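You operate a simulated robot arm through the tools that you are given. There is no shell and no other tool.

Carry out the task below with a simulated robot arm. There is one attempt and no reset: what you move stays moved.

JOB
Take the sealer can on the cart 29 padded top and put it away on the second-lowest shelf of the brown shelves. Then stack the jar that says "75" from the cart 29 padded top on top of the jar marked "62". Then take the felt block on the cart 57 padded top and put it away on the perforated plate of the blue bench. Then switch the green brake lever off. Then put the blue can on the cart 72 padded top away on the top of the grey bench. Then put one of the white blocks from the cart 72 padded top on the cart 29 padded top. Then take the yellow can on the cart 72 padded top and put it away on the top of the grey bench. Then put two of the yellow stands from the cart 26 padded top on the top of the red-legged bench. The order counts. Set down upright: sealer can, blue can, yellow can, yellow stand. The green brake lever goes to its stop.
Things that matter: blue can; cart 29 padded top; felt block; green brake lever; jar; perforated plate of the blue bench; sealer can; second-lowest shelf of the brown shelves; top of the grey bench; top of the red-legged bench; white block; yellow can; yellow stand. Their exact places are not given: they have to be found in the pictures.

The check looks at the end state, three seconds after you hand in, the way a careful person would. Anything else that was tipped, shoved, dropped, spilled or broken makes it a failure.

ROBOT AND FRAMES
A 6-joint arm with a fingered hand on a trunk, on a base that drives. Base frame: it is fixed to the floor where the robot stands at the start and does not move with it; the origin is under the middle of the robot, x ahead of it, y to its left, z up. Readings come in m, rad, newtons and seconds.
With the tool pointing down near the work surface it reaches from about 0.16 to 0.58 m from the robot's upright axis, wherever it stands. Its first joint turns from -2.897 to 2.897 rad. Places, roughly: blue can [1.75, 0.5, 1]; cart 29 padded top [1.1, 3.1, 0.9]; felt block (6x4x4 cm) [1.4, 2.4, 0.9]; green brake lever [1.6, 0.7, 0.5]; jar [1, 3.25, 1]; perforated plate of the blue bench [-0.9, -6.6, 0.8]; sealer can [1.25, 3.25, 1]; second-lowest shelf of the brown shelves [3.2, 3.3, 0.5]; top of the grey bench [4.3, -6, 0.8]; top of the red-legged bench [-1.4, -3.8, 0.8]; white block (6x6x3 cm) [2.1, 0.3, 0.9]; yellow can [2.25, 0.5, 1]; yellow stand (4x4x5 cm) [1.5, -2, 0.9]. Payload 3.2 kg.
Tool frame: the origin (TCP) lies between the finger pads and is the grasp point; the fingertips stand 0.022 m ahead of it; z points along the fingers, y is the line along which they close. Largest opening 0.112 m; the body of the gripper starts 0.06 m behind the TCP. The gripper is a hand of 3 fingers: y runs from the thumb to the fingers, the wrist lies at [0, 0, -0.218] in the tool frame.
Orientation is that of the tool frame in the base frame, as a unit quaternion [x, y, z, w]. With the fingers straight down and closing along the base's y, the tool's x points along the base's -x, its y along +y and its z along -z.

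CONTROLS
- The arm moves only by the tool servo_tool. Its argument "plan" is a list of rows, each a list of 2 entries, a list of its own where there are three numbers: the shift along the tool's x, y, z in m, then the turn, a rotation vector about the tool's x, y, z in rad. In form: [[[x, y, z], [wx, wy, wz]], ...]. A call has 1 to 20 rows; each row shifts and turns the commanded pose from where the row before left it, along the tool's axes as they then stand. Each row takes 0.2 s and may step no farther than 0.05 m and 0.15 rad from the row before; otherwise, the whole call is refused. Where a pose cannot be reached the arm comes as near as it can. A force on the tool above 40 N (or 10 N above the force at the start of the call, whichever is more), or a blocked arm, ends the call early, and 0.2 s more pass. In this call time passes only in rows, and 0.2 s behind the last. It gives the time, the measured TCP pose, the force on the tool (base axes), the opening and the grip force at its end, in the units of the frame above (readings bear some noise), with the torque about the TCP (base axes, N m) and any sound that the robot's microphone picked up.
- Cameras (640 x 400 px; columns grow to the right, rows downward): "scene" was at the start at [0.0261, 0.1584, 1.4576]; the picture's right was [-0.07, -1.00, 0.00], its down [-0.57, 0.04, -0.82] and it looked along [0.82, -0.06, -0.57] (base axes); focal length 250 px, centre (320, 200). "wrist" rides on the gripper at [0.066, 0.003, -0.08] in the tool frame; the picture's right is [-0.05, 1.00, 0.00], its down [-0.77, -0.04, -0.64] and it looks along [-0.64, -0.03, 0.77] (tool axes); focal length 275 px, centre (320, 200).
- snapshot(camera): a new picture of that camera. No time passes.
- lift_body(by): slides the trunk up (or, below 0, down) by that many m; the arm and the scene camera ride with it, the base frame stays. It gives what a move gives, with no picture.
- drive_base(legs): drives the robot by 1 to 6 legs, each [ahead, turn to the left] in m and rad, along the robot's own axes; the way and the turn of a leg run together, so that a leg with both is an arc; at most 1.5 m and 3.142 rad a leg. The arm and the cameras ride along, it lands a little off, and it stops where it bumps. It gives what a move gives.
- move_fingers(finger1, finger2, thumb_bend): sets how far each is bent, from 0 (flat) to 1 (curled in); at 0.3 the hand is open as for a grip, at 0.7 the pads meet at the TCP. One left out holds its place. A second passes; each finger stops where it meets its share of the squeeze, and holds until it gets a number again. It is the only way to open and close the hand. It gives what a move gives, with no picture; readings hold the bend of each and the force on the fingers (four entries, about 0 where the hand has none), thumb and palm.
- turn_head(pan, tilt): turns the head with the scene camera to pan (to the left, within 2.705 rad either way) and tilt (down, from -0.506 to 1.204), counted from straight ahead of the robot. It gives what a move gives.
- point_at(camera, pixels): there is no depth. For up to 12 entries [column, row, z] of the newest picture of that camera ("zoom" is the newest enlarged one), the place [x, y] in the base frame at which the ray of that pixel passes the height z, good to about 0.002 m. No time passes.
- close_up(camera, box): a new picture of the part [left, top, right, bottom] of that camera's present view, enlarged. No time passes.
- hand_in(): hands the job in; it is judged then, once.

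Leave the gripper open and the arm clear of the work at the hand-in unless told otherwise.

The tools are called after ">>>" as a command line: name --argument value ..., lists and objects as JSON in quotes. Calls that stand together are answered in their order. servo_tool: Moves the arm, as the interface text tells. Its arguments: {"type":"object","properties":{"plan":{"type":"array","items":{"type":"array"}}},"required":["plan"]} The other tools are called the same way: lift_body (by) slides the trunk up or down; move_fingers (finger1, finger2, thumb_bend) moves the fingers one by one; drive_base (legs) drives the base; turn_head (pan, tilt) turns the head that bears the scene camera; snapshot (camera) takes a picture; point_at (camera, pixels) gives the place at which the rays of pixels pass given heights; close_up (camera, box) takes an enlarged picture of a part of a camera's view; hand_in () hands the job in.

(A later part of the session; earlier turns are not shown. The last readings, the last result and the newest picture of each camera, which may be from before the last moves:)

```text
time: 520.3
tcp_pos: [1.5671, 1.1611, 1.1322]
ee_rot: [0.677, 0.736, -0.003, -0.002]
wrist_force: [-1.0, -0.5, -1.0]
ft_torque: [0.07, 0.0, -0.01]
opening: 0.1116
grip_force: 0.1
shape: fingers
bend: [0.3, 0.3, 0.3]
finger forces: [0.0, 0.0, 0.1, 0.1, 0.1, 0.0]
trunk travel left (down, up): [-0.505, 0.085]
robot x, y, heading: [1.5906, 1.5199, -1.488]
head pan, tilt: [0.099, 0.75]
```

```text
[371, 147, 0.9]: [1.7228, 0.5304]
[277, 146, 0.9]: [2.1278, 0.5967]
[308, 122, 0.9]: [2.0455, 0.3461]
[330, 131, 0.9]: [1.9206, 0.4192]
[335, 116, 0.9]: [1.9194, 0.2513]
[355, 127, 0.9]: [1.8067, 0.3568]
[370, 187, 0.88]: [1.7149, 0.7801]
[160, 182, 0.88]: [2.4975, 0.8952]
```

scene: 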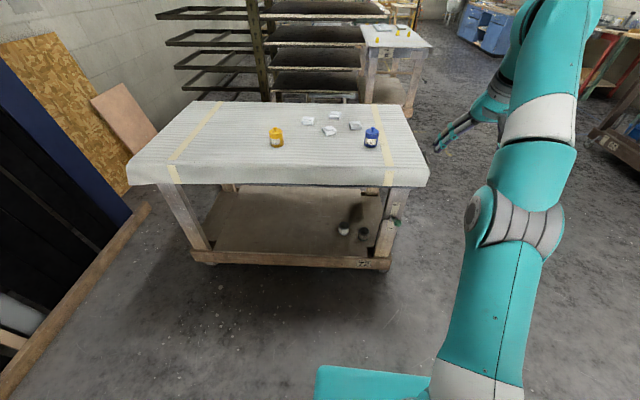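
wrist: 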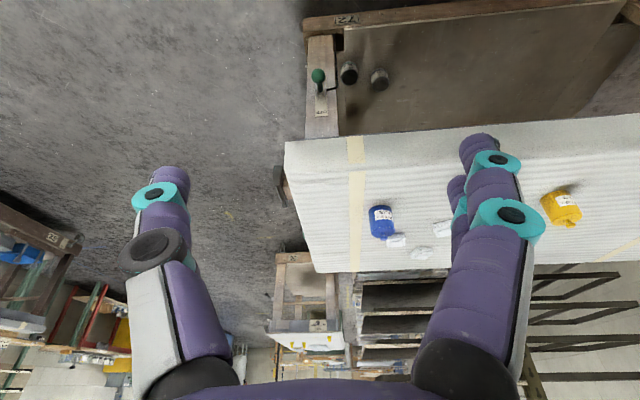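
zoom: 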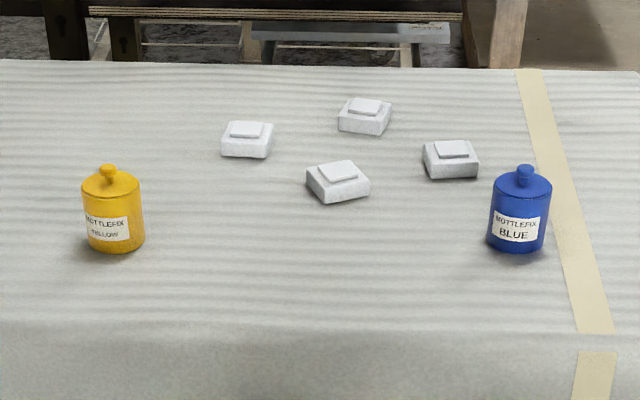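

I drive closer to cart 72, keeping clear of the raised lever.

>>> drive_base --legs '[[0, 0.13], [0.47, 0], [0, -0.09]]'

>>> snapshot --camera "wrist"

>>> turn_head --pan 0.0 --tilt 0.9

>>> snapshot --camera "scene"

```text
time: 524.2
tcp_pos: [1.6792, 0.6948, 1.1317]
ee_rot: [0.664, 0.748, -0.003, -0.002]
wrist_force: [-0.5, -0.2, 1.0]
ft_torque: [-0.01, -0.02, -0.02]
opening: 0.1114
grip_force: 0.1
shape: fingers
bend: [0.3, 0.3, 0.3]
finger forces: [0.1, 0.0, 0.0, 0.0, 0.1, 0.1]
trunk travel left (down, up): [-0.505, 0.085]
robot x, y, heading: [1.6957, 1.0559, -1.449]
head pan, tilt: [0.099, 0.75]
```

```text
taken
```

wrist: 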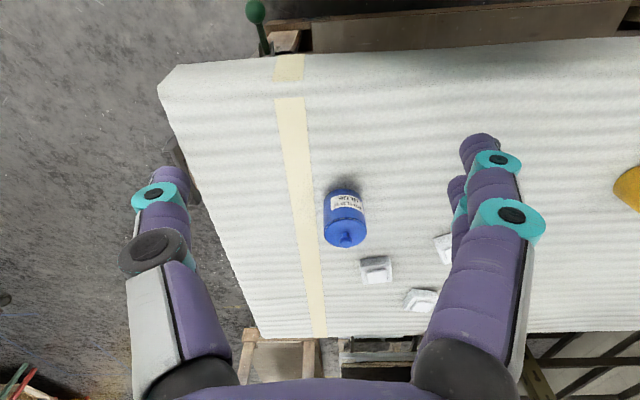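

```text
time: 524.9
tcp_pos: [1.678, 0.6948, 1.1318]
ee_rot: [0.664, 0.748, -0.003, -0.003]
wrist_force: [0.3, 0.3, -0.1]
ft_torque: [-0.03, 0.0, 0.02]
opening: 0.1113
grip_force: 0.1
shape: fingers
bend: [0.3, 0.3, 0.3]
finger forces: [0.0, 0.0, 0.1, 0.1, 0.0, 0.1]
trunk travel left (down, up): [-0.505, 0.085]
robot x, y, heading: [1.6979, 1.0524, -1.456]
head pan, tilt: [0.0, 0.901]
```

```text
taken
```

scene: 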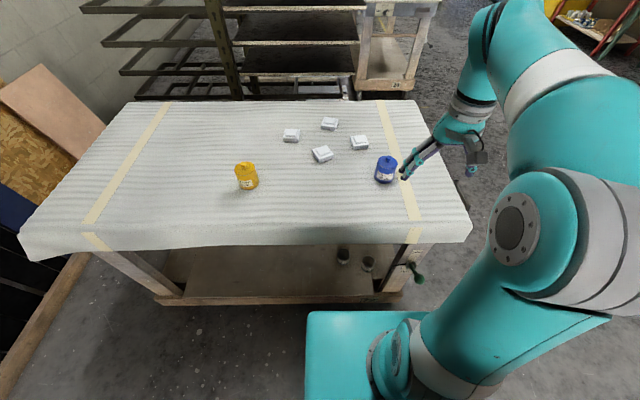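

>>> close_up --camera "wrist" --box '[300, 160, 400, 270]'

>>> point_at --camera "zoom" --pixels '[[325, 95, 0.895], [346, 240, 0.97], [346, 240, 0.99], [260, 240, 0.97], [430, 225, 0.97]]'

>>> close_up --camera "scene" --box '[340, 130, 430, 200]'

```text
3.64 times, centred on (350, 215) of wrist
```

zoom: 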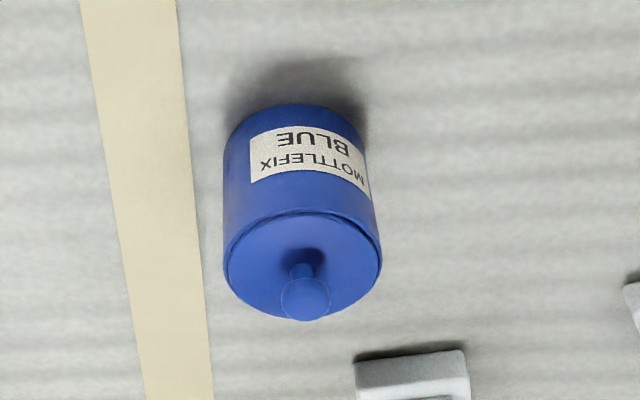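

```text
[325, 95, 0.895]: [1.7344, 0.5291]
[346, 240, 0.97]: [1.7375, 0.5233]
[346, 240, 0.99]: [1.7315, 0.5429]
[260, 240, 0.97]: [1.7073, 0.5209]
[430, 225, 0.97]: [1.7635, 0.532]
```

```text
5.71 times, centred on (385, 165) of scene
```

zoom: 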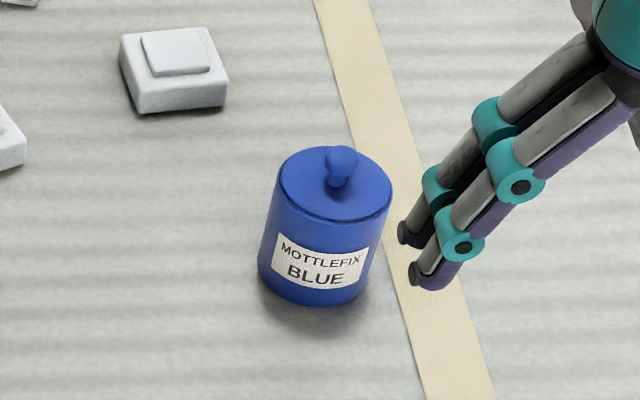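

>>> point_at --camera "zoom" --pixels '[[337, 183, 0.95], [337, 183, 0.965], [337, 183, 0.98], [310, 304, 0.895], [282, 185, 0.965], [392, 185, 0.965], [341, 155, 0.99]]'

>>> point_at --camera "wrist" --pixels '[[345, 232, 0.95], [345, 232, 0.965], [345, 232, 0.98], [345.3, 188.3, 0.895], [323.6, 232, 0.965], [367, 232, 0.965]]'

```text
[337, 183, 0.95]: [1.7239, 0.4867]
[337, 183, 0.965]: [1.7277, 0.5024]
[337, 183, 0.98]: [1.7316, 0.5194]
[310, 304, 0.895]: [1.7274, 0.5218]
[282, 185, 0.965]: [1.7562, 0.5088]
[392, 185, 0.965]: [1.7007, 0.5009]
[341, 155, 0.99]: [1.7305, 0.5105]
```

```text
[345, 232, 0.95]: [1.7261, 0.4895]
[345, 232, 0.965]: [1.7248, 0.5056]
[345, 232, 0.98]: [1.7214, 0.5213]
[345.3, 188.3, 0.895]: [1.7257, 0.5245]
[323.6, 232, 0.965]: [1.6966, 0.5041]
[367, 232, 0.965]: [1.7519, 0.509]
```

Blue can: centre (1.7255, 0.497), body diameter 0.056, body top ≈0.957, knob top ≈0.978. I raise the trunk a little and move above it.

>>> lift_body --by 0.08

>>> servo_tool --plan '[[[-0.01, 0.0, 0.04], [0, 0, 0]], [[-0.03, 0.004, 0.035], [0, 0, 0]], [[-0.035, 0.005, 0.03], [0, 0, 0]], [[-0.04, 0.005, 0.025], [0, 0, 0]], [[-0.04, 0.005, 0.025], [0, 0, 0]], [[-0.047, 0.005, 0.013], [0, 0, 0]], [[0, 0, 0], [0, 0, 0]]]'

>>> snapshot --camera "wrist"

```text
time: 526.1
tcp_pos: [1.679, 0.6958, 1.2124]
ee_rot: [0.663, 0.748, -0.002, -0.003]
wrist_force: [0.8, -0.8, -0.7]
ft_torque: [-0.02, 0.01, 0.03]
opening: 0.1111
grip_force: 0.2
shape: fingers
bend: [0.3, 0.3, 0.3]
finger forces: [0.1, 0.0, 0.1, 0.0, 0.0, 0.1]
trunk travel left (down, up): [-0.585, 0.005]
robot x, y, heading: [1.6966, 1.0552, -1.457]
head pan, tilt: [0.0, 0.901]
```

```text
time: 527.7
tcp_pos: [1.7261, 0.4951, 1.0436]
ee_rot: [0.664, 0.748, -0.003, -0.002]
wrist_force: [-0.7, 0.7, -0.2]
ft_torque: [0.01, 0.01, 0.04]
opening: 0.1112
grip_force: 0.1
shape: fingers
bend: [0.3, 0.3, 0.3]
finger forces: [0.0, 0.0, 0.0, 0.1, 0.0, 0.1]
trunk travel left (down, up): [-0.585, 0.005]
robot x, y, heading: [1.693, 1.0566, -1.455]
head pan, tilt: [0.0, 0.901]
```

```text
taken
```

wrist: 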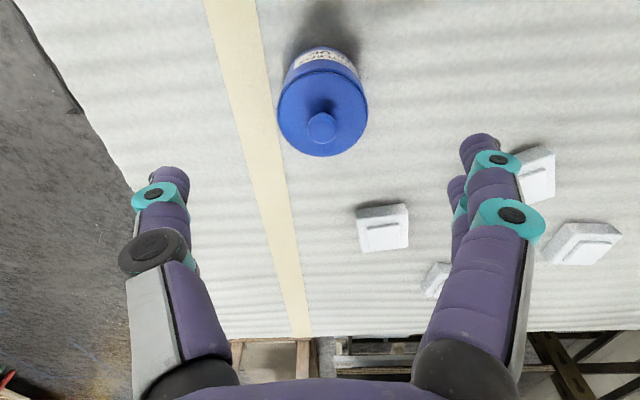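

>>> point_at --camera "wrist" --pixels '[[322, 110, 0.957], [535, 178, 0.92], [520, 150, 0.9], [382, 228, 0.92], [580, 240, 0.92], [440, 280, 0.92]]'

```text
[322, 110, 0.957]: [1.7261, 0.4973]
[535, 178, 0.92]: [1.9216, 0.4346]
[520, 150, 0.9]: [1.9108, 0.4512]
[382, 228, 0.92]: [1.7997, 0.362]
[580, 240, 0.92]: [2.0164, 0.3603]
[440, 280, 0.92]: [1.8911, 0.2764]
```

>>> servo_tool --plan '[[[0.001, 0, 0.036], [0, 0, 0]], [[0.001, 0, 0.036], [0, 0, 0]], [[0, 0, 0.036], [0, 0, 0]], [[0, 0, 0], [0, 0, 0]]]'

>>> snapshot --camera "wrist"

```text
time: 528.7
tcp_pos: [1.7231, 0.4967, 0.9377]
ee_rot: [0.664, 0.748, -0.003, -0.001]
wrist_force: [-0.2, -0.6, -0.3]
ft_torque: [-0.01, 0.0, -0.01]
opening: 0.1113
grip_force: 0.1
shape: fingers
bend: [0.3, 0.3, 0.3]
finger forces: [0.0, 0.0, 0.0, 0.0, 0.0, 0.1]
trunk travel left (down, up): [-0.585, 0.005]
robot x, y, heading: [1.6954, 1.0548, -1.454]
head pan, tilt: [0.0, 0.901]
```

```text
taken
```

wrist: 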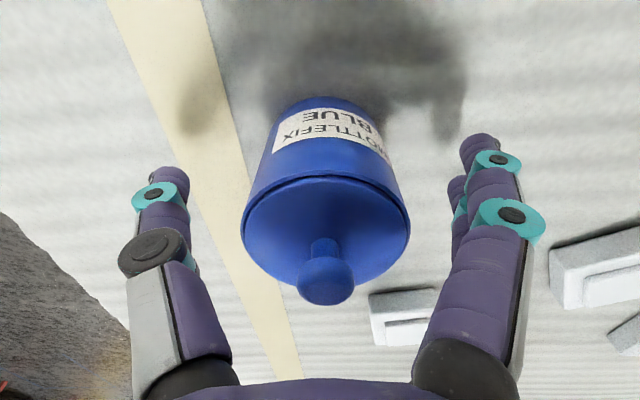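

The can is centred and clear of the white blocks. I close.

>>> move_fingers --finger1 0.7 --finger2 0.7 --thumb_bend 0.7

>>> servo_tool --plan '[[[0, 0, -0.02], [0, 0, 0]], [[0, 0, -0.035], [0, 0, 0]], [[0, 0, -0.035], [0, 0, 0]], [[0, 0, 0], [0, 0, 0]]]'

>>> snapshot --camera "wrist"

```text
time: 529.7
tcp_pos: [1.7236, 0.4964, 0.9379]
ee_rot: [0.664, 0.748, -0.003, -0.003]
wrist_force: [0.3, 0.0, 1.2]
ft_torque: [0.03, 0.0, -0.02]
opening: 0.0477
grip_force: 17.4
shape: fingers
bend: [0.56, 0.52, 0.57]
finger forces: [7.4, 9.6, 0.0, 0.0, 17.9, 0.0]
trunk travel left (down, up): [-0.585, 0.005]
robot x, y, heading: [1.6932, 1.0525, -1.454]
head pan, tilt: [0.0, 0.901]
```

```text
time: 530.7
tcp_pos: [1.7262, 0.4977, 1.0268]
ee_rot: [0.664, 0.748, -0.002, -0.003]
wrist_force: [0.8, 0.3, -2.8]
ft_torque: [0.03, 0.01, 0.02]
opening: 0.0477
grip_force: 17.2
shape: fingers
bend: [0.57, 0.52, 0.57]
finger forces: [7.5, 9.5, 0.1, 0.0, 17.9, 0.0]
trunk travel left (down, up): [-0.585, 0.005]
robot x, y, heading: [1.692, 1.055, -1.452]
head pan, tilt: [0.0, 0.901]
```

```text
taken
```

wrist: 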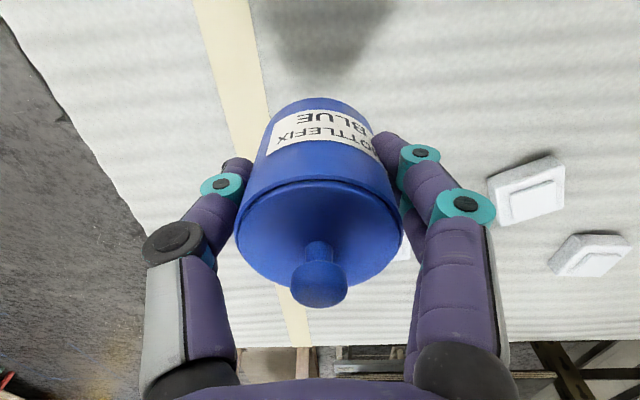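

The two fingers bear unevenly (can sits slightly forward). For a safer carry I set it down, shift 6 mm forward and regrip.

>>> servo_tool --plan '[[[0, 0, 0.035], [0, 0, 0]], [[0, 0, 0.035], [0, 0, 0]], [[0, 0, 0.015], [0, 0, 0]], [[0, 0, 0.004], [0, 0, 0]], [[0, 0, 0], [0, 0, 0]]]'

>>> move_fingers --finger1 0.4 --finger2 0.4 --thumb_bend 0.4

>>> snapshot --camera "wrist"

```text
time: 531.9
tcp_pos: [1.7227, 0.4998, 0.9362]
ee_rot: [0.664, 0.747, -0.003, -0.001]
wrist_force: [0.0, 1.0, 1.4]
ft_torque: [-0.02, -0.05, -0.01]
opening: 0.0478
grip_force: 17.1
shape: fingers
bend: [0.57, 0.52, 0.57]
finger forces: [7.5, 9.5, 0.0, 0.0, 18.1, 0.0]
trunk travel left (down, up): [-0.585, 0.005]
robot x, y, heading: [1.6931, 1.0537, -1.45]
head pan, tilt: [0.0, 0.901]
```

```text
time: 532.9
tcp_pos: [1.7238, 0.4995, 0.9368]
ee_rot: [0.664, 0.748, -0.003, -0.002]
wrist_force: [0.5, 0.3, -0.1]
ft_torque: [-0.03, -0.02, 0.0]
opening: 0.0833
grip_force: 0.0
shape: fingers
bend: [0.4, 0.4, 0.4]
finger forces: [0.0, 0.0, 0.1, 0.0, 0.0, 0.0]
trunk travel left (down, up): [-0.585, 0.005]
robot x, y, heading: [1.6933, 1.0569, -1.453]
head pan, tilt: [0.0, 0.901]
```

```text
taken
```

wrist: 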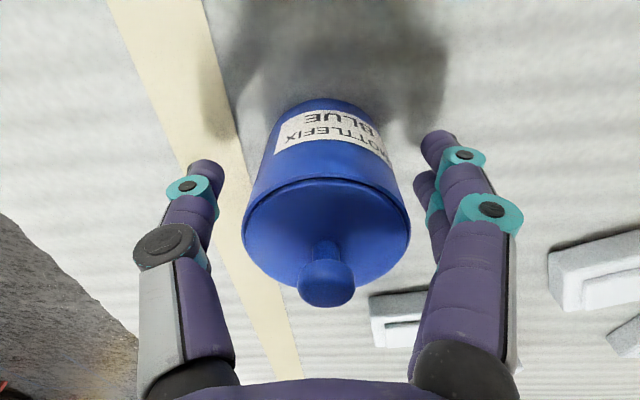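

>>> servo_tool --plan '[[[-0.006, 0.0, 0], [0, 0, 0]], [[0, 0, 0], [0, 0, 0]]]'

>>> move_fingers --finger1 0.7 --finger2 0.7 --thumb_bend 0.7

>>> servo_tool --plan '[[[0, 0, -0.02], [0, 0, 0]], [[0, 0, -0.035], [0, 0, 0]], [[0, 0, -0.035], [0, 0, 0]], [[0, 0, 0], [0, 0, 0]]]'

>>> snapshot --camera "wrist"

```text
time: 533.5
tcp_pos: [1.7241, 0.4938, 0.9358]
ee_rot: [0.663, 0.748, -0.003, -0.002]
wrist_force: [-0.3, -0.4, 0.3]
ft_torque: [-0.03, 0.01, 0.02]
opening: 0.0832
grip_force: 0.1
shape: fingers
bend: [0.4, 0.4, 0.4]
finger forces: [0.1, 0.1, 0.1, 0.0, 0.1, 0.1]
trunk travel left (down, up): [-0.585, 0.005]
robot x, y, heading: [1.6943, 1.0534, -1.45]
head pan, tilt: [0.0, 0.901]
```

```text
time: 534.5
tcp_pos: [1.7243, 0.4917, 0.9363]
ee_rot: [0.664, 0.748, -0.002, -0.002]
wrist_force: [-0.2, -0.1, 0.0]
ft_torque: [0.02, -0.03, -0.01]
opening: 0.0509
grip_force: 19.5
shape: fingers
bend: [0.53, 0.52, 0.57]
finger forces: [9.4, 9.7, 0.0, 0.0, 19.0, 0.0]
trunk travel left (down, up): [-0.585, 0.005]
robot x, y, heading: [1.6955, 1.0532, -1.453]
head pan, tilt: [0.0, 0.901]
```

```text
time: 535.5
tcp_pos: [1.7239, 0.4971, 1.0249]
ee_rot: [0.664, 0.747, -0.001, -0.002]
wrist_force: [-0.2, 0.0, -2.1]
ft_torque: [0.0, -0.01, -0.04]
opening: 0.0511
grip_force: 19.5
shape: fingers
bend: [0.53, 0.52, 0.57]
finger forces: [9.4, 9.7, 0.0, 0.0, 19.0, 0.0]
trunk travel left (down, up): [-0.585, 0.005]
robot x, y, heading: [1.6952, 1.0586, -1.451]
head pan, tilt: [0.0, 0.901]
```

```text
taken
```

wrist: 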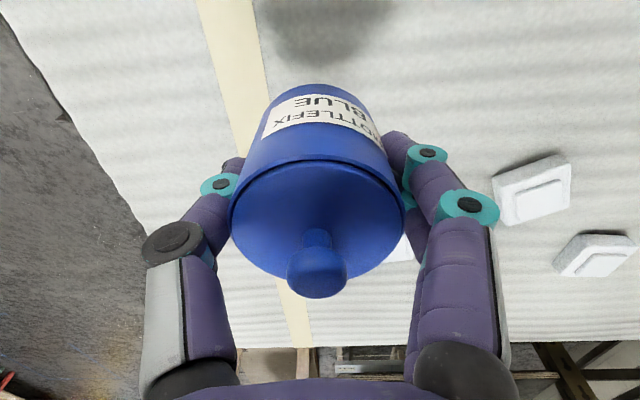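

Even grip now (9.4/9.7/19 N). I raise and retract, then drive off toward the grey bench.

>>> servo_tool --plan '[[[0, 0, -0.04], [0, 0, 0]], [[0.03, 0, -0.035], [0, 0, 0]], [[0.035, 0.01, -0.03], [0, 0, 0]], [[0.04, 0.01, -0.02], [0, 0, 0]], [[0.04, 0.01, 0], [0, 0, 0]], [[0.04, 0.01, 0], [0, 0, 0]], [[0.02, 0.01, 0], [0, 0, 0]], [[0, 0, 0], [0, 0, 0]]]'

>>> drive_base --legs '[[-0.35, 0], [0, -1.55], [0.9, 0]]'

```text
time: 537.3
tcp_pos: [1.7521, 0.7024, 1.1531]
ee_rot: [0.664, 0.748, -0.003, -0.003]
wrist_force: [-0.3, 0.3, -2.6]
ft_torque: [0.04, 0.0, 0.01]
opening: 0.051
grip_force: 19.6
shape: fingers
bend: [0.53, 0.52, 0.57]
finger forces: [9.5, 9.7, 0.0, 0.1, 19.1, 0.1]
trunk travel left (down, up): [-0.585, 0.005]
robot x, y, heading: [1.6931, 1.0595, -1.454]
head pan, tilt: [0.0, 0.901]
```

```text
time: 547.6
tcp_pos: [0.4267, 1.2397, 1.1519]
ee_rot: [0.998, 0.059, 0.0, -0.003]
wrist_force: [-0.9, -0.4, -1.5]
ft_torque: [0.0, -0.02, -0.05]
opening: 0.0509
grip_force: 18.5
shape: fingers
bend: [0.53, 0.52, 0.57]
finger forces: [9.4, 9.7, 0.1, 0.0, 19.0, 0.0]
trunk travel left (down, up): [-0.585, 0.005]
robot x, y, heading: [0.7819, 1.301, -3.02]
head pan, tilt: [0.0, 0.901]
```

>>> drive_base --legs '[[0, 1.2], [1.35, 0], [0, 0.25], [1.5, 0], [1.5, 0]]'

>>> turn_head --pan 0.6 --tilt 0.4

>>> snapshot --camera "scene"

```text
time: 572.3
tcp_pos: [0.5067, -3.3748, 1.1531]
ee_rot: [0.702, 0.712, -0.003, -0.003]
wrist_force: [0.0, 0.2, -1.4]
ft_torque: [0.02, -0.02, -0.03]
opening: 0.051
grip_force: 18.8
shape: fingers
bend: [0.54, 0.52, 0.57]
finger forces: [9.3, 9.5, 0.1, 0.0, 18.8, 0.0]
trunk travel left (down, up): [-0.585, 0.005]
robot x, y, heading: [0.4871, -3.0173, -1.56]
head pan, tilt: [0.0, 0.901]
```

```text
time: 573.3
tcp_pos: [0.5071, -3.3749, 1.153]
ee_rot: [0.702, 0.712, -0.002, -0.001]
wrist_force: [-0.2, -0.9, -2.1]
ft_torque: [0.0, 0.0, 0.0]
opening: 0.0508
grip_force: 18.7
shape: fingers
bend: [0.54, 0.52, 0.57]
finger forces: [9.1, 9.5, 0.0, 0.0, 18.9, 0.0]
trunk travel left (down, up): [-0.585, 0.005]
robot x, y, heading: [0.4876, -3.0182, -1.557]
head pan, tilt: [0.6, 0.4]
```

```text
taken
```

scene: 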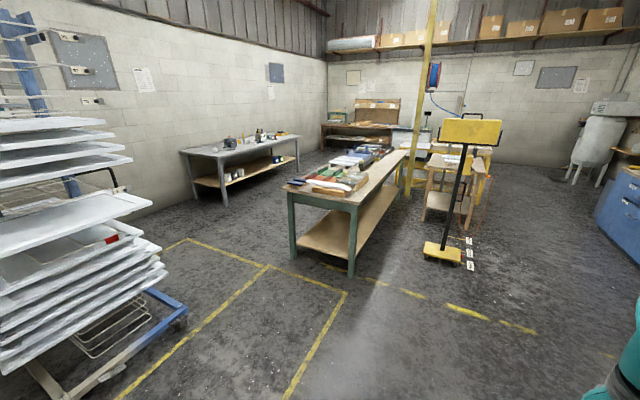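

>>> close_up --camera "scene" --box '[170, 110, 310, 220]'

>>> point_at --camera "scene" --pixels '[[225, 203, 0], [297, 175, 0], [224, 155, 0.8], [299, 137, 0.8], [188, 150, 0.8], [352, 272, 0], [293, 258, 0], [185, 322, 0], [350, 207, 0.85], [287, 186, 0.85]]'

```text
3.64 times, centred on (240, 165) of scene
```

zoom: 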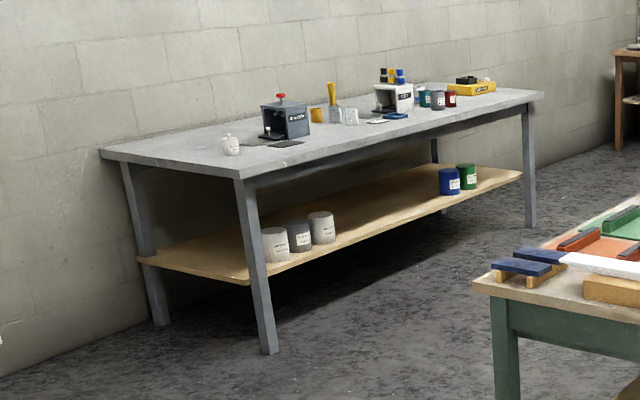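

```text
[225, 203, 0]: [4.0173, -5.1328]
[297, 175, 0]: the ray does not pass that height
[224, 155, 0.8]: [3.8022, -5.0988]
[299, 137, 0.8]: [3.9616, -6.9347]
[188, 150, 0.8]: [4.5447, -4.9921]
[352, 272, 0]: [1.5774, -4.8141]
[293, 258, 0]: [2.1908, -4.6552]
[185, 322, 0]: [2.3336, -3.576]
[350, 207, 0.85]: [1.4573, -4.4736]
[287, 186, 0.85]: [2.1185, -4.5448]
```

>>> drive_base --legs '[[0, 0.87], [1.33, 0]]'

>>> turn_head --pan 0.3 --tilt 0.5

>>> snapshot --camera "scene"

```text
time: 582.2
tcp_pos: [1.807, -4.0995, 1.1525]
ee_rot: [0.338, 0.941, -0.003, -0.002]
wrist_force: [0.1, -0.6, -1.7]
ft_torque: [0.03, -0.02, 0.01]
opening: 0.0509
grip_force: 18.5
shape: fingers
bend: [0.54, 0.52, 0.57]
finger forces: [9.1, 9.5, 0.0, 0.0, 18.9, 0.1]
trunk travel left (down, up): [-0.585, 0.005]
robot x, y, heading: [1.5213, -3.8861, -0.689]
head pan, tilt: [0.6, 0.4]
```

```text
time: 583.0
tcp_pos: [1.8091, -4.0998, 1.1526]
ee_rot: [0.337, 0.941, -0.004, -0.002]
wrist_force: [0.3, -0.1, -2.3]
ft_torque: [0.05, 0.01, -0.03]
opening: 0.051
grip_force: 18.8
shape: fingers
bend: [0.54, 0.52, 0.57]
finger forces: [9.1, 9.5, 0.0, 0.1, 18.9, 0.1]
trunk travel left (down, up): [-0.585, 0.005]
robot x, y, heading: [1.5213, -3.8863, -0.69]
head pan, tilt: [0.3, 0.499]
```

```text
taken
```

scene: 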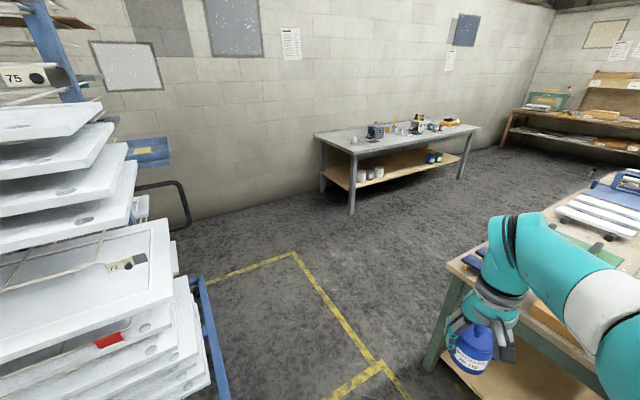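

>>> point_at --camera "scene" --pixels '[[226, 398, 0.1], [202, 280, 0.1], [170, 235, 0.8], [178, 240, 0.7], [351, 215, 0], [354, 150, 0.8], [480, 127, 0.8], [448, 265, 0.85], [422, 368, 0]]'

```text
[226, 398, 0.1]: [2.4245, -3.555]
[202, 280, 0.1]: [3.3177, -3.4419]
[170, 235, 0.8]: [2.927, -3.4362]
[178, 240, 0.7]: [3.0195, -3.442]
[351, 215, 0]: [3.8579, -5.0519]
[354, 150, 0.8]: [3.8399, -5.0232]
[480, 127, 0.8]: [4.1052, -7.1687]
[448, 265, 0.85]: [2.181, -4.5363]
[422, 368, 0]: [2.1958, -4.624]
```

>>> drive_base --legs '[[0, 0.49], [0.72, 0], [0, -0.55], [1.25, 0], [0, 0.8]]'

>>> turn_head --pan 0.0 --tilt 0.55

>>> snapshot --camera "scene"

```text
time: 597.9
tcp_pos: [3.4842, -4.8285, 1.153]
ee_rot: [-0.023, 1.0, -0.003, 0.0]
wrist_force: [0.3, -0.1, -2.3]
ft_torque: [-0.02, 0.02, 0.02]
opening: 0.0507
grip_force: 18.8
shape: fingers
bend: [0.54, 0.52, 0.57]
finger forces: [8.8, 9.5, 0.0, 0.0, 18.8, 0.0]
trunk travel left (down, up): [-0.585, 0.005]
robot x, y, heading: [3.1281, -4.8624, 0.045]
head pan, tilt: [0.3, 0.499]
```

```text
time: 598.6
tcp_pos: [3.4842, -4.829, 1.1519]
ee_rot: [-0.022, 1.0, -0.003, 0.0]
wrist_force: [-0.4, -0.4, -1.8]
ft_torque: [0.02, -0.01, -0.01]
opening: 0.0506
grip_force: 18.8
shape: fingers
bend: [0.54, 0.52, 0.57]
finger forces: [8.8, 9.6, 0.0, 0.1, 18.8, 0.1]
trunk travel left (down, up): [-0.585, 0.005]
robot x, y, heading: [3.1286, -4.8627, 0.043]
head pan, tilt: [0.0, 0.55]
```

```text
taken
```

scene: 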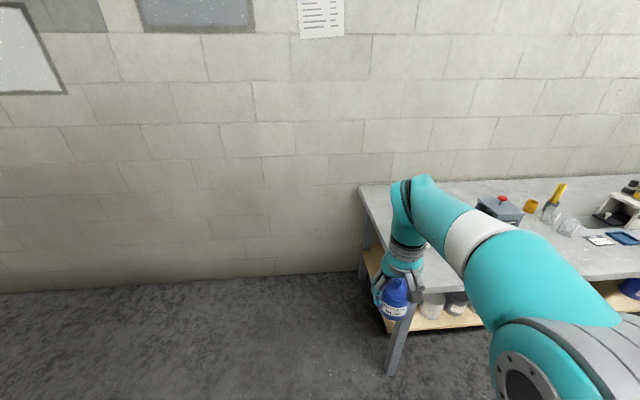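

>>> drive_base --legs '[[0, -1.52], [0.62, 0], [0, 1.55]]'

>>> turn_head --pan 0.2 --tilt 0.7

>>> snapshot --camera "scene"

>>> snapshot --camera "wrist"

```text
time: 609.5
tcp_pos: [3.5601, -5.4283, 1.1524]
ee_rot: [-0.047, 0.999, -0.003, 0.0]
wrist_force: [-0.5, -0.2, -2.0]
ft_torque: [0.02, -0.01, -0.02]
opening: 0.0502
grip_force: 18.6
shape: fingers
bend: [0.54, 0.52, 0.57]
finger forces: [8.5, 9.5, 0.0, 0.0, 18.5, 0.0]
trunk travel left (down, up): [-0.585, 0.005]
robot x, y, heading: [3.2079, -5.484, 0.094]
head pan, tilt: [0.0, 0.55]
```

```text
time: 610.2
tcp_pos: [3.5614, -5.4291, 1.1521]
ee_rot: [-0.046, 0.999, -0.004, 0.0]
wrist_force: [-0.4, -0.3, -1.7]
ft_torque: [0.02, 0.04, -0.02]
opening: 0.0502
grip_force: 18.5
shape: fingers
bend: [0.54, 0.52, 0.57]
finger forces: [8.3, 9.6, 0.0, 0.1, 18.6, 0.1]
trunk travel left (down, up): [-0.585, 0.005]
robot x, y, heading: [3.2073, -5.4777, 0.088]
head pan, tilt: [0.201, 0.7]
```

```text
taken
```

scene: 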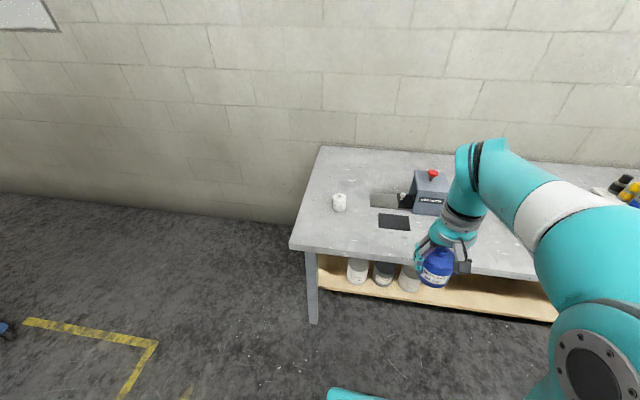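

```text
taken
```

wrist: 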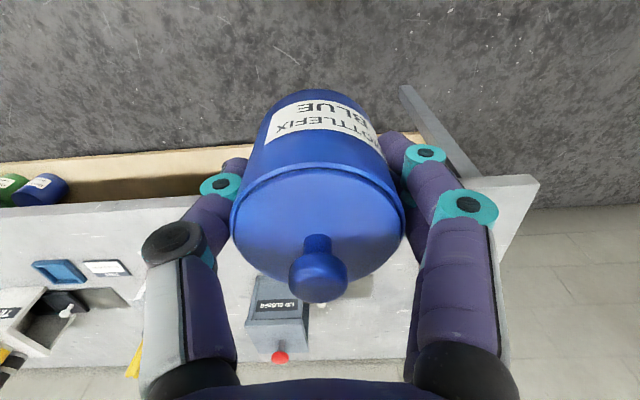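

>>> point_at --camera "scene" --pixels '[[291, 248, 0.8], [291, 248, 0.76], [291, 248, 0.84], [340, 210, 0.8], [393, 222, 0.8], [313, 322, 0.0], [325, 148, 0.8], [335, 240, 0.8], [380, 245, 0.8]]'

>>> point_at --camera "wrist" --pixels '[[538, 180, 0.8], [538, 180, 0.76], [538, 180, 0.84]]'

>>> close_up --camera "scene" --box '[280, 130, 480, 270]'

```text
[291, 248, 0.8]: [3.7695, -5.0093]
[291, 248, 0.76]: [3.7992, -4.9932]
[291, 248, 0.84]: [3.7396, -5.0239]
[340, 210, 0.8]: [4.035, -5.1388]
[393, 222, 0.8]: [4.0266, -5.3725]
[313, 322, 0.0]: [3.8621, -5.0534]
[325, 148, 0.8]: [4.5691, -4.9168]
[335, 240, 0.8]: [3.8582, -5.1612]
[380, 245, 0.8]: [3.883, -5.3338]
```

```text
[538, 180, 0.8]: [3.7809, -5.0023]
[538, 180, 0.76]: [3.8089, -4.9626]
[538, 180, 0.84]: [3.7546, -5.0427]
```

```text
2.86 times, centred on (380, 200) of scene
```

zoom: 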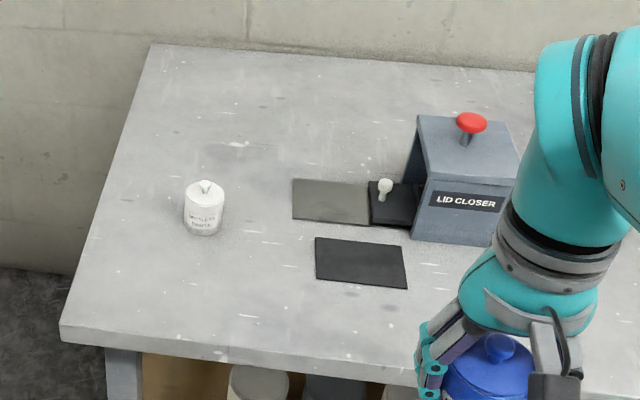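

Grey bench top is at z≈0.80. I'll set the blue can at about (3.885, -5.36). I drive 0.16 m nearer.

>>> drive_base --legs '[[0.165, 0]]'

>>> servo_tool --plan '[[[-0.03, 0, 0.02], [0, 0, 0]], [[-0.035, 0, 0.03], [0, 0, 0]], [[-0.035, 0, 0.03], [0, 0, 0]], [[-0.035, 0, 0.035], [0, 0, 0]], [[-0.02, 0, 0.04], [0, 0, 0]], [[0, 0, 0], [0, 0, 0]]]'

>>> snapshot --camera "wrist"

>>> snapshot --camera "scene"

```text
time: 611.7
tcp_pos: [3.7268, -5.4114, 1.1521]
ee_rot: [-0.048, 0.999, -0.003, 0.0]
wrist_force: [0.8, -0.1, -1.4]
ft_torque: [-0.02, -0.02, 0.0]
opening: 0.0502
grip_force: 17.8
shape: fingers
bend: [0.54, 0.52, 0.57]
finger forces: [8.2, 9.5, 0.0, 0.1, 18.6, 0.1]
trunk travel left (down, up): [-0.585, 0.005]
robot x, y, heading: [3.3718, -5.4589, 0.093]
head pan, tilt: [0.201, 0.7]
```

```text
time: 613.1
tcp_pos: [3.8792, -5.3966, 0.9994]
ee_rot: [-0.048, 0.999, -0.003, 0.0]
wrist_force: [-0.4, 0.2, -2.0]
ft_torque: [0.0, 0.01, 0.02]
opening: 0.0504
grip_force: 18.4
shape: fingers
bend: [0.54, 0.52, 0.57]
finger forces: [8.4, 9.5, 0.0, 0.0, 18.6, 0.0]
trunk travel left (down, up): [-0.585, 0.005]
robot x, y, heading: [3.3721, -5.4608, 0.094]
head pan, tilt: [0.201, 0.7]
```

```text
taken
```

wrist: 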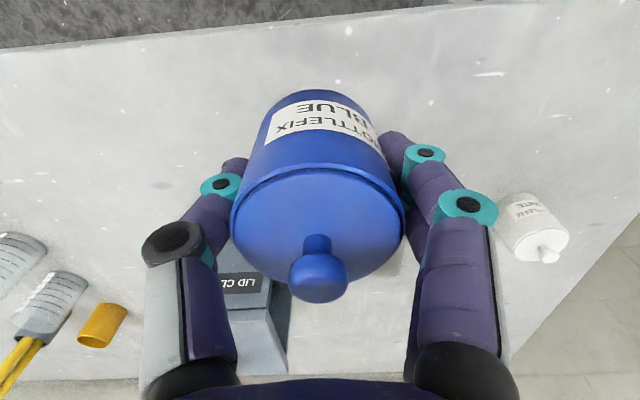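

```text
taken
```

scene: 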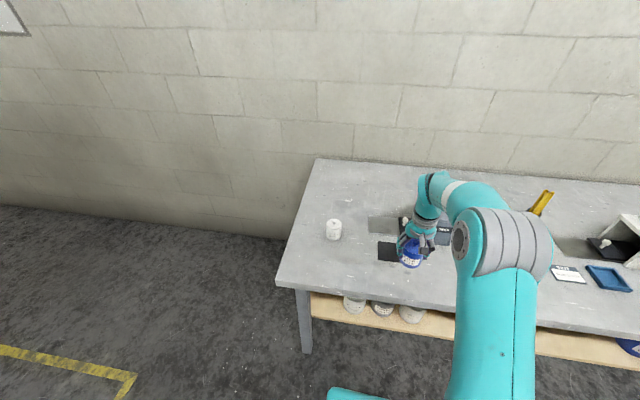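

>>> servo_tool --plan '[[[0.005, 0.035, 0.01], [0, 0, 0]], [[0, 0, 0.04], [0, 0, 0]], [[0, 0, 0.045], [0, 0, 0]], [[0, 0, 0.04], [0, 0, 0]], [[0, 0, 0], [0, 0, 0]]]'

>>> snapshot --camera "wrist"

>>> close_up --camera "scene" --box '[320, 180, 480, 310]'

```text
time: 614.3
tcp_pos: [3.8735, -5.3621, 0.8635]
ee_rot: [-0.048, 0.999, -0.004, 0.0]
wrist_force: [-0.6, -0.7, -1.6]
ft_torque: [0.0, -0.01, 0.0]
opening: 0.0499
grip_force: 18.2
shape: fingers
bend: [0.54, 0.52, 0.57]
finger forces: [8.4, 9.5, 0.1, 0.1, 18.6, 0.0]
trunk travel left (down, up): [-0.585, 0.005]
robot x, y, heading: [3.3711, -5.464, 0.095]
head pan, tilt: [0.201, 0.7]
```

```text
taken
```

wrist: 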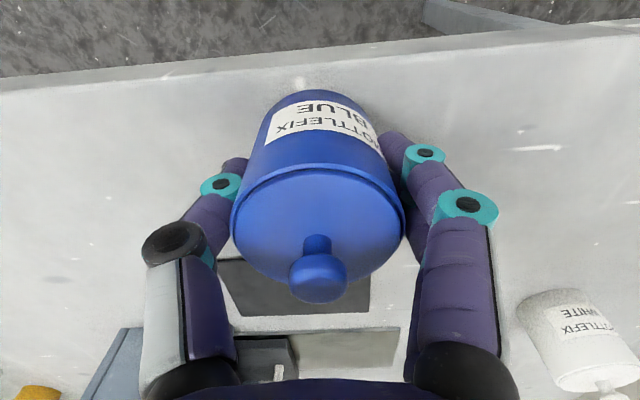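

```text
3.08 times, centred on (400, 245) of scene
```

zoom: 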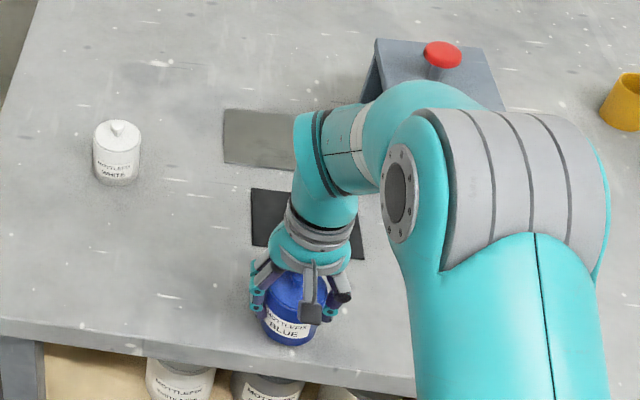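

>>> servo_tool --plan '[[[0, 0, 0.012], [0, 0, 0]], [[0, 0, 0.005], [0, 0, 0]], [[0, 0, 0.004], [0, 0, 0]], [[0, 0, 0], [0, 0, 0]]]'

```text
time: 615.3
tcp_pos: [3.8727, -5.3635, 0.8449]
ee_rot: [-0.048, 0.999, -0.003, 0.003]
wrist_force: [3.1, 1.9, 30.1]
ft_torque: [0.1, -0.02, 0.08]
opening: 0.0493
grip_force: 21.4
shape: fingers
bend: [0.57, 0.55, 0.59]
finger forces: [10.0, 11.6, 0.0, 0.0, 20.9, 0.0]
trunk travel left (down, up): [-0.585, 0.005]
robot x, y, heading: [3.3736, -5.462, 0.097]
head pan, tilt: [0.201, 0.7]
```

Contact, 30 N. I relieve 3 mm and release.

>>> servo_tool --plan '[[[0, 0, -0.003], [0, 0, 0]], [[0, 0, 0], [0, 0, 0]]]'

>>> move_fingers --finger1 0.47 --finger2 0.47 --thumb_bend 0.49

>>> move_fingers --finger1 0.35 --finger2 0.35 --thumb_bend 0.35

>>> snapshot --camera "wrist"

```text
time: 615.9
tcp_pos: [3.8726, -5.3625, 0.8449]
ee_rot: [-0.047, 0.999, -0.004, 0.001]
wrist_force: [4.4, 1.7, 16.4]
ft_torque: [0.12, -0.07, 0.07]
opening: 0.0494
grip_force: 20.7
shape: fingers
bend: [0.57, 0.55, 0.59]
finger forces: [9.2, 11.4, 0.0, 0.1, 20.3, 0.1]
trunk travel left (down, up): [-0.585, 0.005]
robot x, y, heading: [3.3723, -5.4582, 0.097]
head pan, tilt: [0.201, 0.7]
```

```text
time: 616.9
tcp_pos: [3.8732, -5.363, 0.8442]
ee_rot: [-0.048, 0.999, -0.004, 0.0]
wrist_force: [-0.3, -0.2, 0.7]
ft_torque: [0.04, 0.01, -0.01]
opening: 0.06
grip_force: 0.1
shape: fingers
bend: [0.47, 0.47, 0.49]
finger forces: [0.0, 0.1, 0.0, 0.1, 0.1, 0.1]
trunk travel left (down, up): [-0.585, 0.005]
robot x, y, heading: [3.3728, -5.4612, 0.099]
head pan, tilt: [0.201, 0.7]
```

```text
time: 617.9
tcp_pos: [3.872, -5.3639, 0.8445]
ee_rot: [-0.047, 0.999, -0.004, 0.001]
wrist_force: [-0.2, 0.5, -1.0]
ft_torque: [0.0, 0.0, -0.02]
opening: 0.0973
grip_force: 0.0
shape: fingers
bend: [0.35, 0.35, 0.35]
finger forces: [0.0, 0.0, 0.1, 0.0, 0.0, 0.1]
trunk travel left (down, up): [-0.585, 0.005]
robot x, y, heading: [3.3737, -5.4656, 0.092]
head pan, tilt: [0.201, 0.7]
```

```text
taken
```

wrist: 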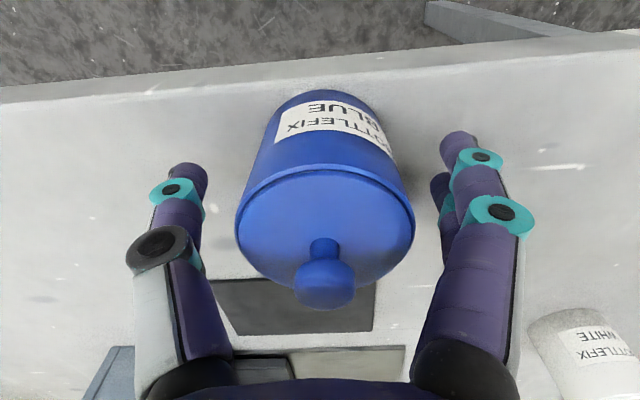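

Released and standing. I rise straight up and retract.

>>> servo_tool --plan '[[[0, 0, -0.03], [0, 0, 0]], [[0, 0, -0.04], [0, 0, 0]], [[0, 0, -0.045], [0, 0, 0]], [[0, 0, -0.045], [0, 0, 0]], [[0.035, 0, -0.03], [0, 0, 0]], [[0.035, 0, -0.03], [0, 0, 0]], [[0.035, 0, -0.03], [0, 0, 0]], [[0.04, 0, 0], [0, 0, 0]], [[0, 0, 0], [0, 0, 0]]]'

>>> close_up --camera "scene" --box '[300, 160, 500, 310]'

>>> move_fingers --finger1 0.3 --finger2 0.3 --thumb_bend 0.3

```text
time: 619.9
tcp_pos: [3.7297, -5.3744, 1.0956]
ee_rot: [-0.047, 0.999, -0.003, 0.0]
wrist_force: [0.2, -0.1, -0.1]
ft_torque: [-0.02, -0.02, 0.02]
opening: 0.0975
grip_force: 0.1
shape: fingers
bend: [0.35, 0.35, 0.35]
finger forces: [0.0, 0.0, 0.1, 0.0, 0.0, 0.0]
trunk travel left (down, up): [-0.585, 0.005]
robot x, y, heading: [3.368, -5.4589, 0.089]
head pan, tilt: [0.201, 0.7]
```

```text
2.67 times, centred on (400, 235) of scene
```

zoom: 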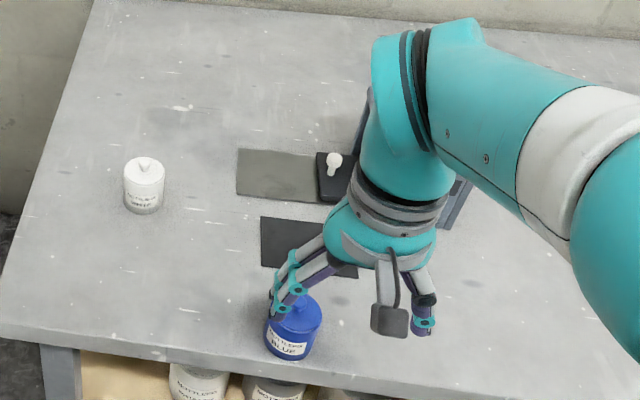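

```text
time: 620.9
tcp_pos: [3.7289, -5.3749, 1.0966]
ee_rot: [-0.048, 0.999, -0.003, 0.0]
wrist_force: [0.9, 0.2, -0.1]
ft_torque: [-0.01, 0.07, 0.03]
opening: 0.1112
grip_force: 0.1
shape: fingers
bend: [0.3, 0.3, 0.3]
finger forces: [0.0, 0.1, 0.0, 0.0, 0.1, 0.0]
trunk travel left (down, up): [-0.585, 0.005]
robot x, y, heading: [3.3691, -5.4647, 0.093]
head pan, tilt: [0.201, 0.7]
```

Blue can stands on the grey bench. I drive back to cart 72 for a white block.

>>> drive_base --legs '[[-0.2, 0], [0, 1.5], [0.6, 0], [0, 0.8], [1.28, 0], [0, 0.2]]'

```text
time: 638.1
tcp_pos: [1.8908, -3.8453, 1.0958]
ee_rot: [0.964, -0.266, 0.0, -0.003]
wrist_force: [0.3, 0.4, -0.1]
ft_torque: [-0.01, 0.02, -0.01]
opening: 0.1112
grip_force: 0.1
shape: fingers
bend: [0.3, 0.3, 0.3]
finger forces: [0.0, 0.1, 0.0, 0.1, 0.1, 0.0]
trunk travel left (down, up): [-0.585, 0.005]
robot x, y, heading: [2.2269, -3.9858, 2.597]
head pan, tilt: [0.201, 0.7]
```

>>> turn_head --pan -0.3 --tilt 0.5

>>> snapshot --camera "scene"

```text
time: 639.0
tcp_pos: [1.8902, -3.8455, 1.0945]
ee_rot: [0.964, -0.267, 0.001, -0.004]
wrist_force: [-0.4, -0.1, -0.4]
ft_torque: [0.01, -0.01, 0.01]
opening: 0.1112
grip_force: 0.0
shape: fingers
bend: [0.3, 0.3, 0.3]
finger forces: [0.0, 0.1, 0.0, 0.1, 0.0, 0.1]
trunk travel left (down, up): [-0.585, 0.005]
robot x, y, heading: [2.2284, -3.9859, 2.604]
head pan, tilt: [-0.3, 0.499]
```

```text
taken
```

scene: 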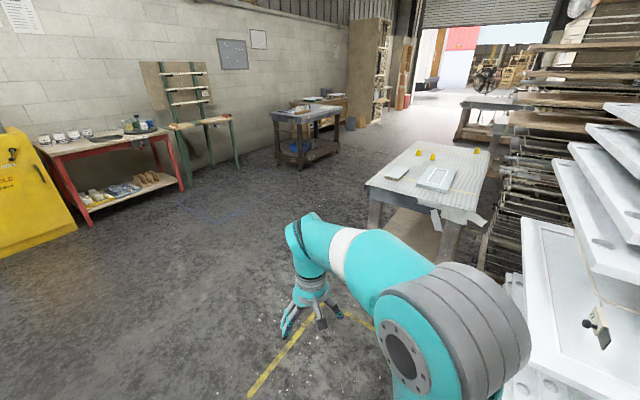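

>>> point_at --camera "scene" --pixels '[[366, 183, 0.9], [480, 222, 0.9], [392, 142, 0.9], [489, 148, 0.9], [377, 235, 0.0], [445, 265, 0], [418, 154, 0.9], [433, 157, 0.9], [477, 152, 0.9]]'

```text
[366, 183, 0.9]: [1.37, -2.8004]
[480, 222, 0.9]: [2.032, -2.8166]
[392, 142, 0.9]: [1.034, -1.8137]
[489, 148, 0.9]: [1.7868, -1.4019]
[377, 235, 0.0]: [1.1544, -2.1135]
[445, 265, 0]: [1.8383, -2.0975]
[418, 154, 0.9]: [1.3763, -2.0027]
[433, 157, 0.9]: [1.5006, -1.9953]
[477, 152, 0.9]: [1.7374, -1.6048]
```

>>> drive_base --legs '[[1.0, 0], [1.05, 0], [0, -1.02], [1.5, 0], [1.5, 0]]'

```text
time: 665.8
tcp_pos: [0.2544, 0.3676, 1.0952]
ee_rot: [0.721, -0.693, 0.003, -0.003]
wrist_force: [-0.1, 0.5, 0.3]
ft_torque: [-0.02, 0.02, 0.01]
opening: 0.1109
grip_force: 0.1
shape: fingers
bend: [0.3, 0.3, 0.3]
finger forces: [0.0, 0.0, 0.0, 0.1, 0.0, 0.1]
trunk travel left (down, up): [-0.585, 0.005]
robot x, y, heading: [0.3175, 0.0056, 1.605]
head pan, tilt: [-0.3, 0.499]
```

>>> drive_base --legs '[[0, -0.38], [1.45, 0], [0, -1.13], [1.08, 0], [0, -1.545]]'

>>> turn_head --pan 0.0 --tilt 0.8

>>> snapshot --camera "scene"

>>> snapshot --camera "wrist"

```text
time: 686.1
tcp_pos: [2.0226, 1.0923, 1.0971]
ee_rot: [0.68, 0.733, -0.003, -0.003]
wrist_force: [-0.7, -0.4, -0.1]
ft_torque: [0.01, 0.02, 0.03]
opening: 0.1113
grip_force: 0.0
shape: fingers
bend: [0.3, 0.3, 0.3]
finger forces: [0.1, 0.1, 0.0, 0.1, 0.1, 0.0]
trunk travel left (down, up): [-0.585, 0.005]
robot x, y, heading: [1.9467, 1.4499, -1.5]
head pan, tilt: [-0.3, 0.499]
```

```text
time: 687.0
tcp_pos: [2.0242, 1.0929, 1.0949]
ee_rot: [0.68, 0.734, -0.003, -0.003]
wrist_force: [-0.3, 0.3, 0.1]
ft_torque: [0.02, 0.0, 0.0]
opening: 0.111
grip_force: 0.0
shape: fingers
bend: [0.3, 0.3, 0.3]
finger forces: [0.1, 0.1, 0.0, 0.1, 0.1, 0.0]
trunk travel left (down, up): [-0.585, 0.005]
robot x, y, heading: [1.9453, 1.4529, -1.498]
head pan, tilt: [0.0, 0.799]
```

```text
taken
```

scene: 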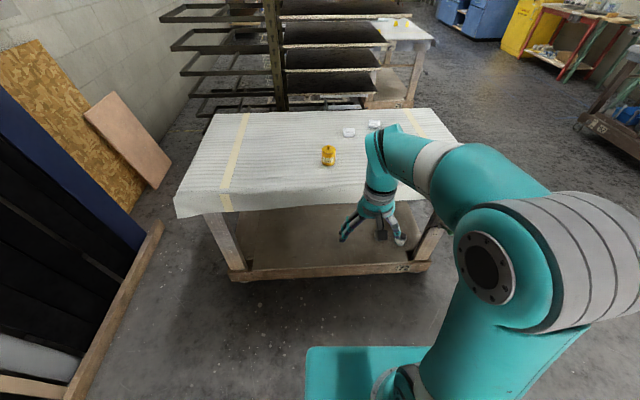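

```text
taken
```

wrist: 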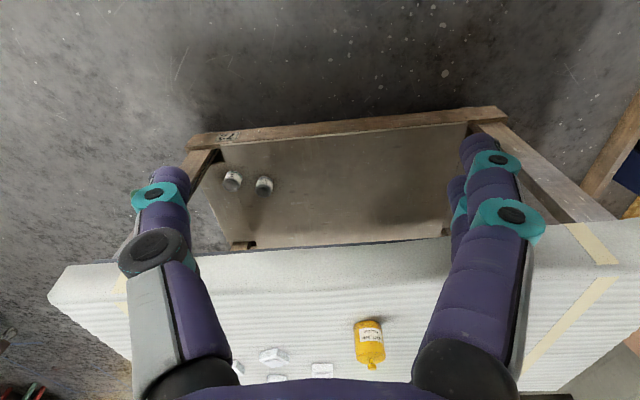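

>>> point_at --camera "wrist" --pixels '[[240, 133, 0.15], [400, 116, 0.15], [240, 140, 0.15], [70, 268, 0.9], [560, 228, 0.9], [272, 355, 0.92], [320, 370, 0.92]]'

```text
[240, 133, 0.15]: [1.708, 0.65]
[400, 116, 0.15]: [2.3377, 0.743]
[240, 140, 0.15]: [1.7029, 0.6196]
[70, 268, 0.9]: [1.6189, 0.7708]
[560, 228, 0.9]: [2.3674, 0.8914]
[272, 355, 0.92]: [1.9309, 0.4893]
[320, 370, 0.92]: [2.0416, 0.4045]
```

>>> drive_base --legs '[[0.42, 0]]'

>>> snapshot --camera "wrist"

```text
time: 689.5
tcp_pos: [2.0592, 0.6716, 1.0957]
ee_rot: [0.677, 0.736, -0.002, -0.003]
wrist_force: [-0.6, -0.1, 0.5]
ft_torque: [0.04, -0.02, -0.02]
opening: 0.1115
grip_force: 0.1
shape: fingers
bend: [0.3, 0.3, 0.3]
finger forces: [0.0, 0.0, 0.1, 0.0, 0.1, 0.0]
trunk travel left (down, up): [-0.585, 0.005]
robot x, y, heading: [1.9749, 1.0335, -1.487]
head pan, tilt: [0.0, 0.799]
```

```text
taken
```

wrist: 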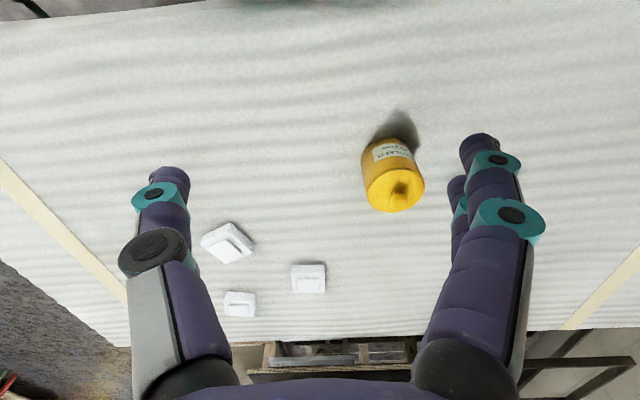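

>>> point_at --camera "wrist" --pixels '[[228, 242, 0.92], [308, 278, 0.92], [240, 303, 0.92], [395, 190, 0.957]]'

>>> close_up --camera "wrist" --box '[180, 200, 340, 330]'

```text
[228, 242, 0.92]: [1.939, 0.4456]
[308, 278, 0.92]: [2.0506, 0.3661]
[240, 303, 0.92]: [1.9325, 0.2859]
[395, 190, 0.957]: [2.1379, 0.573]
```

```text
3.08 times, centred on (260, 265) of wrist
```

zoom: 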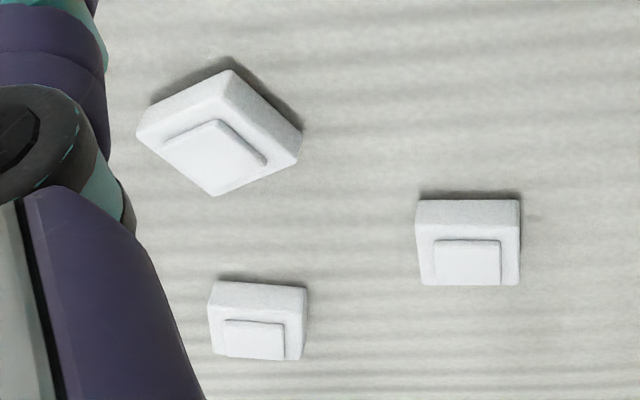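

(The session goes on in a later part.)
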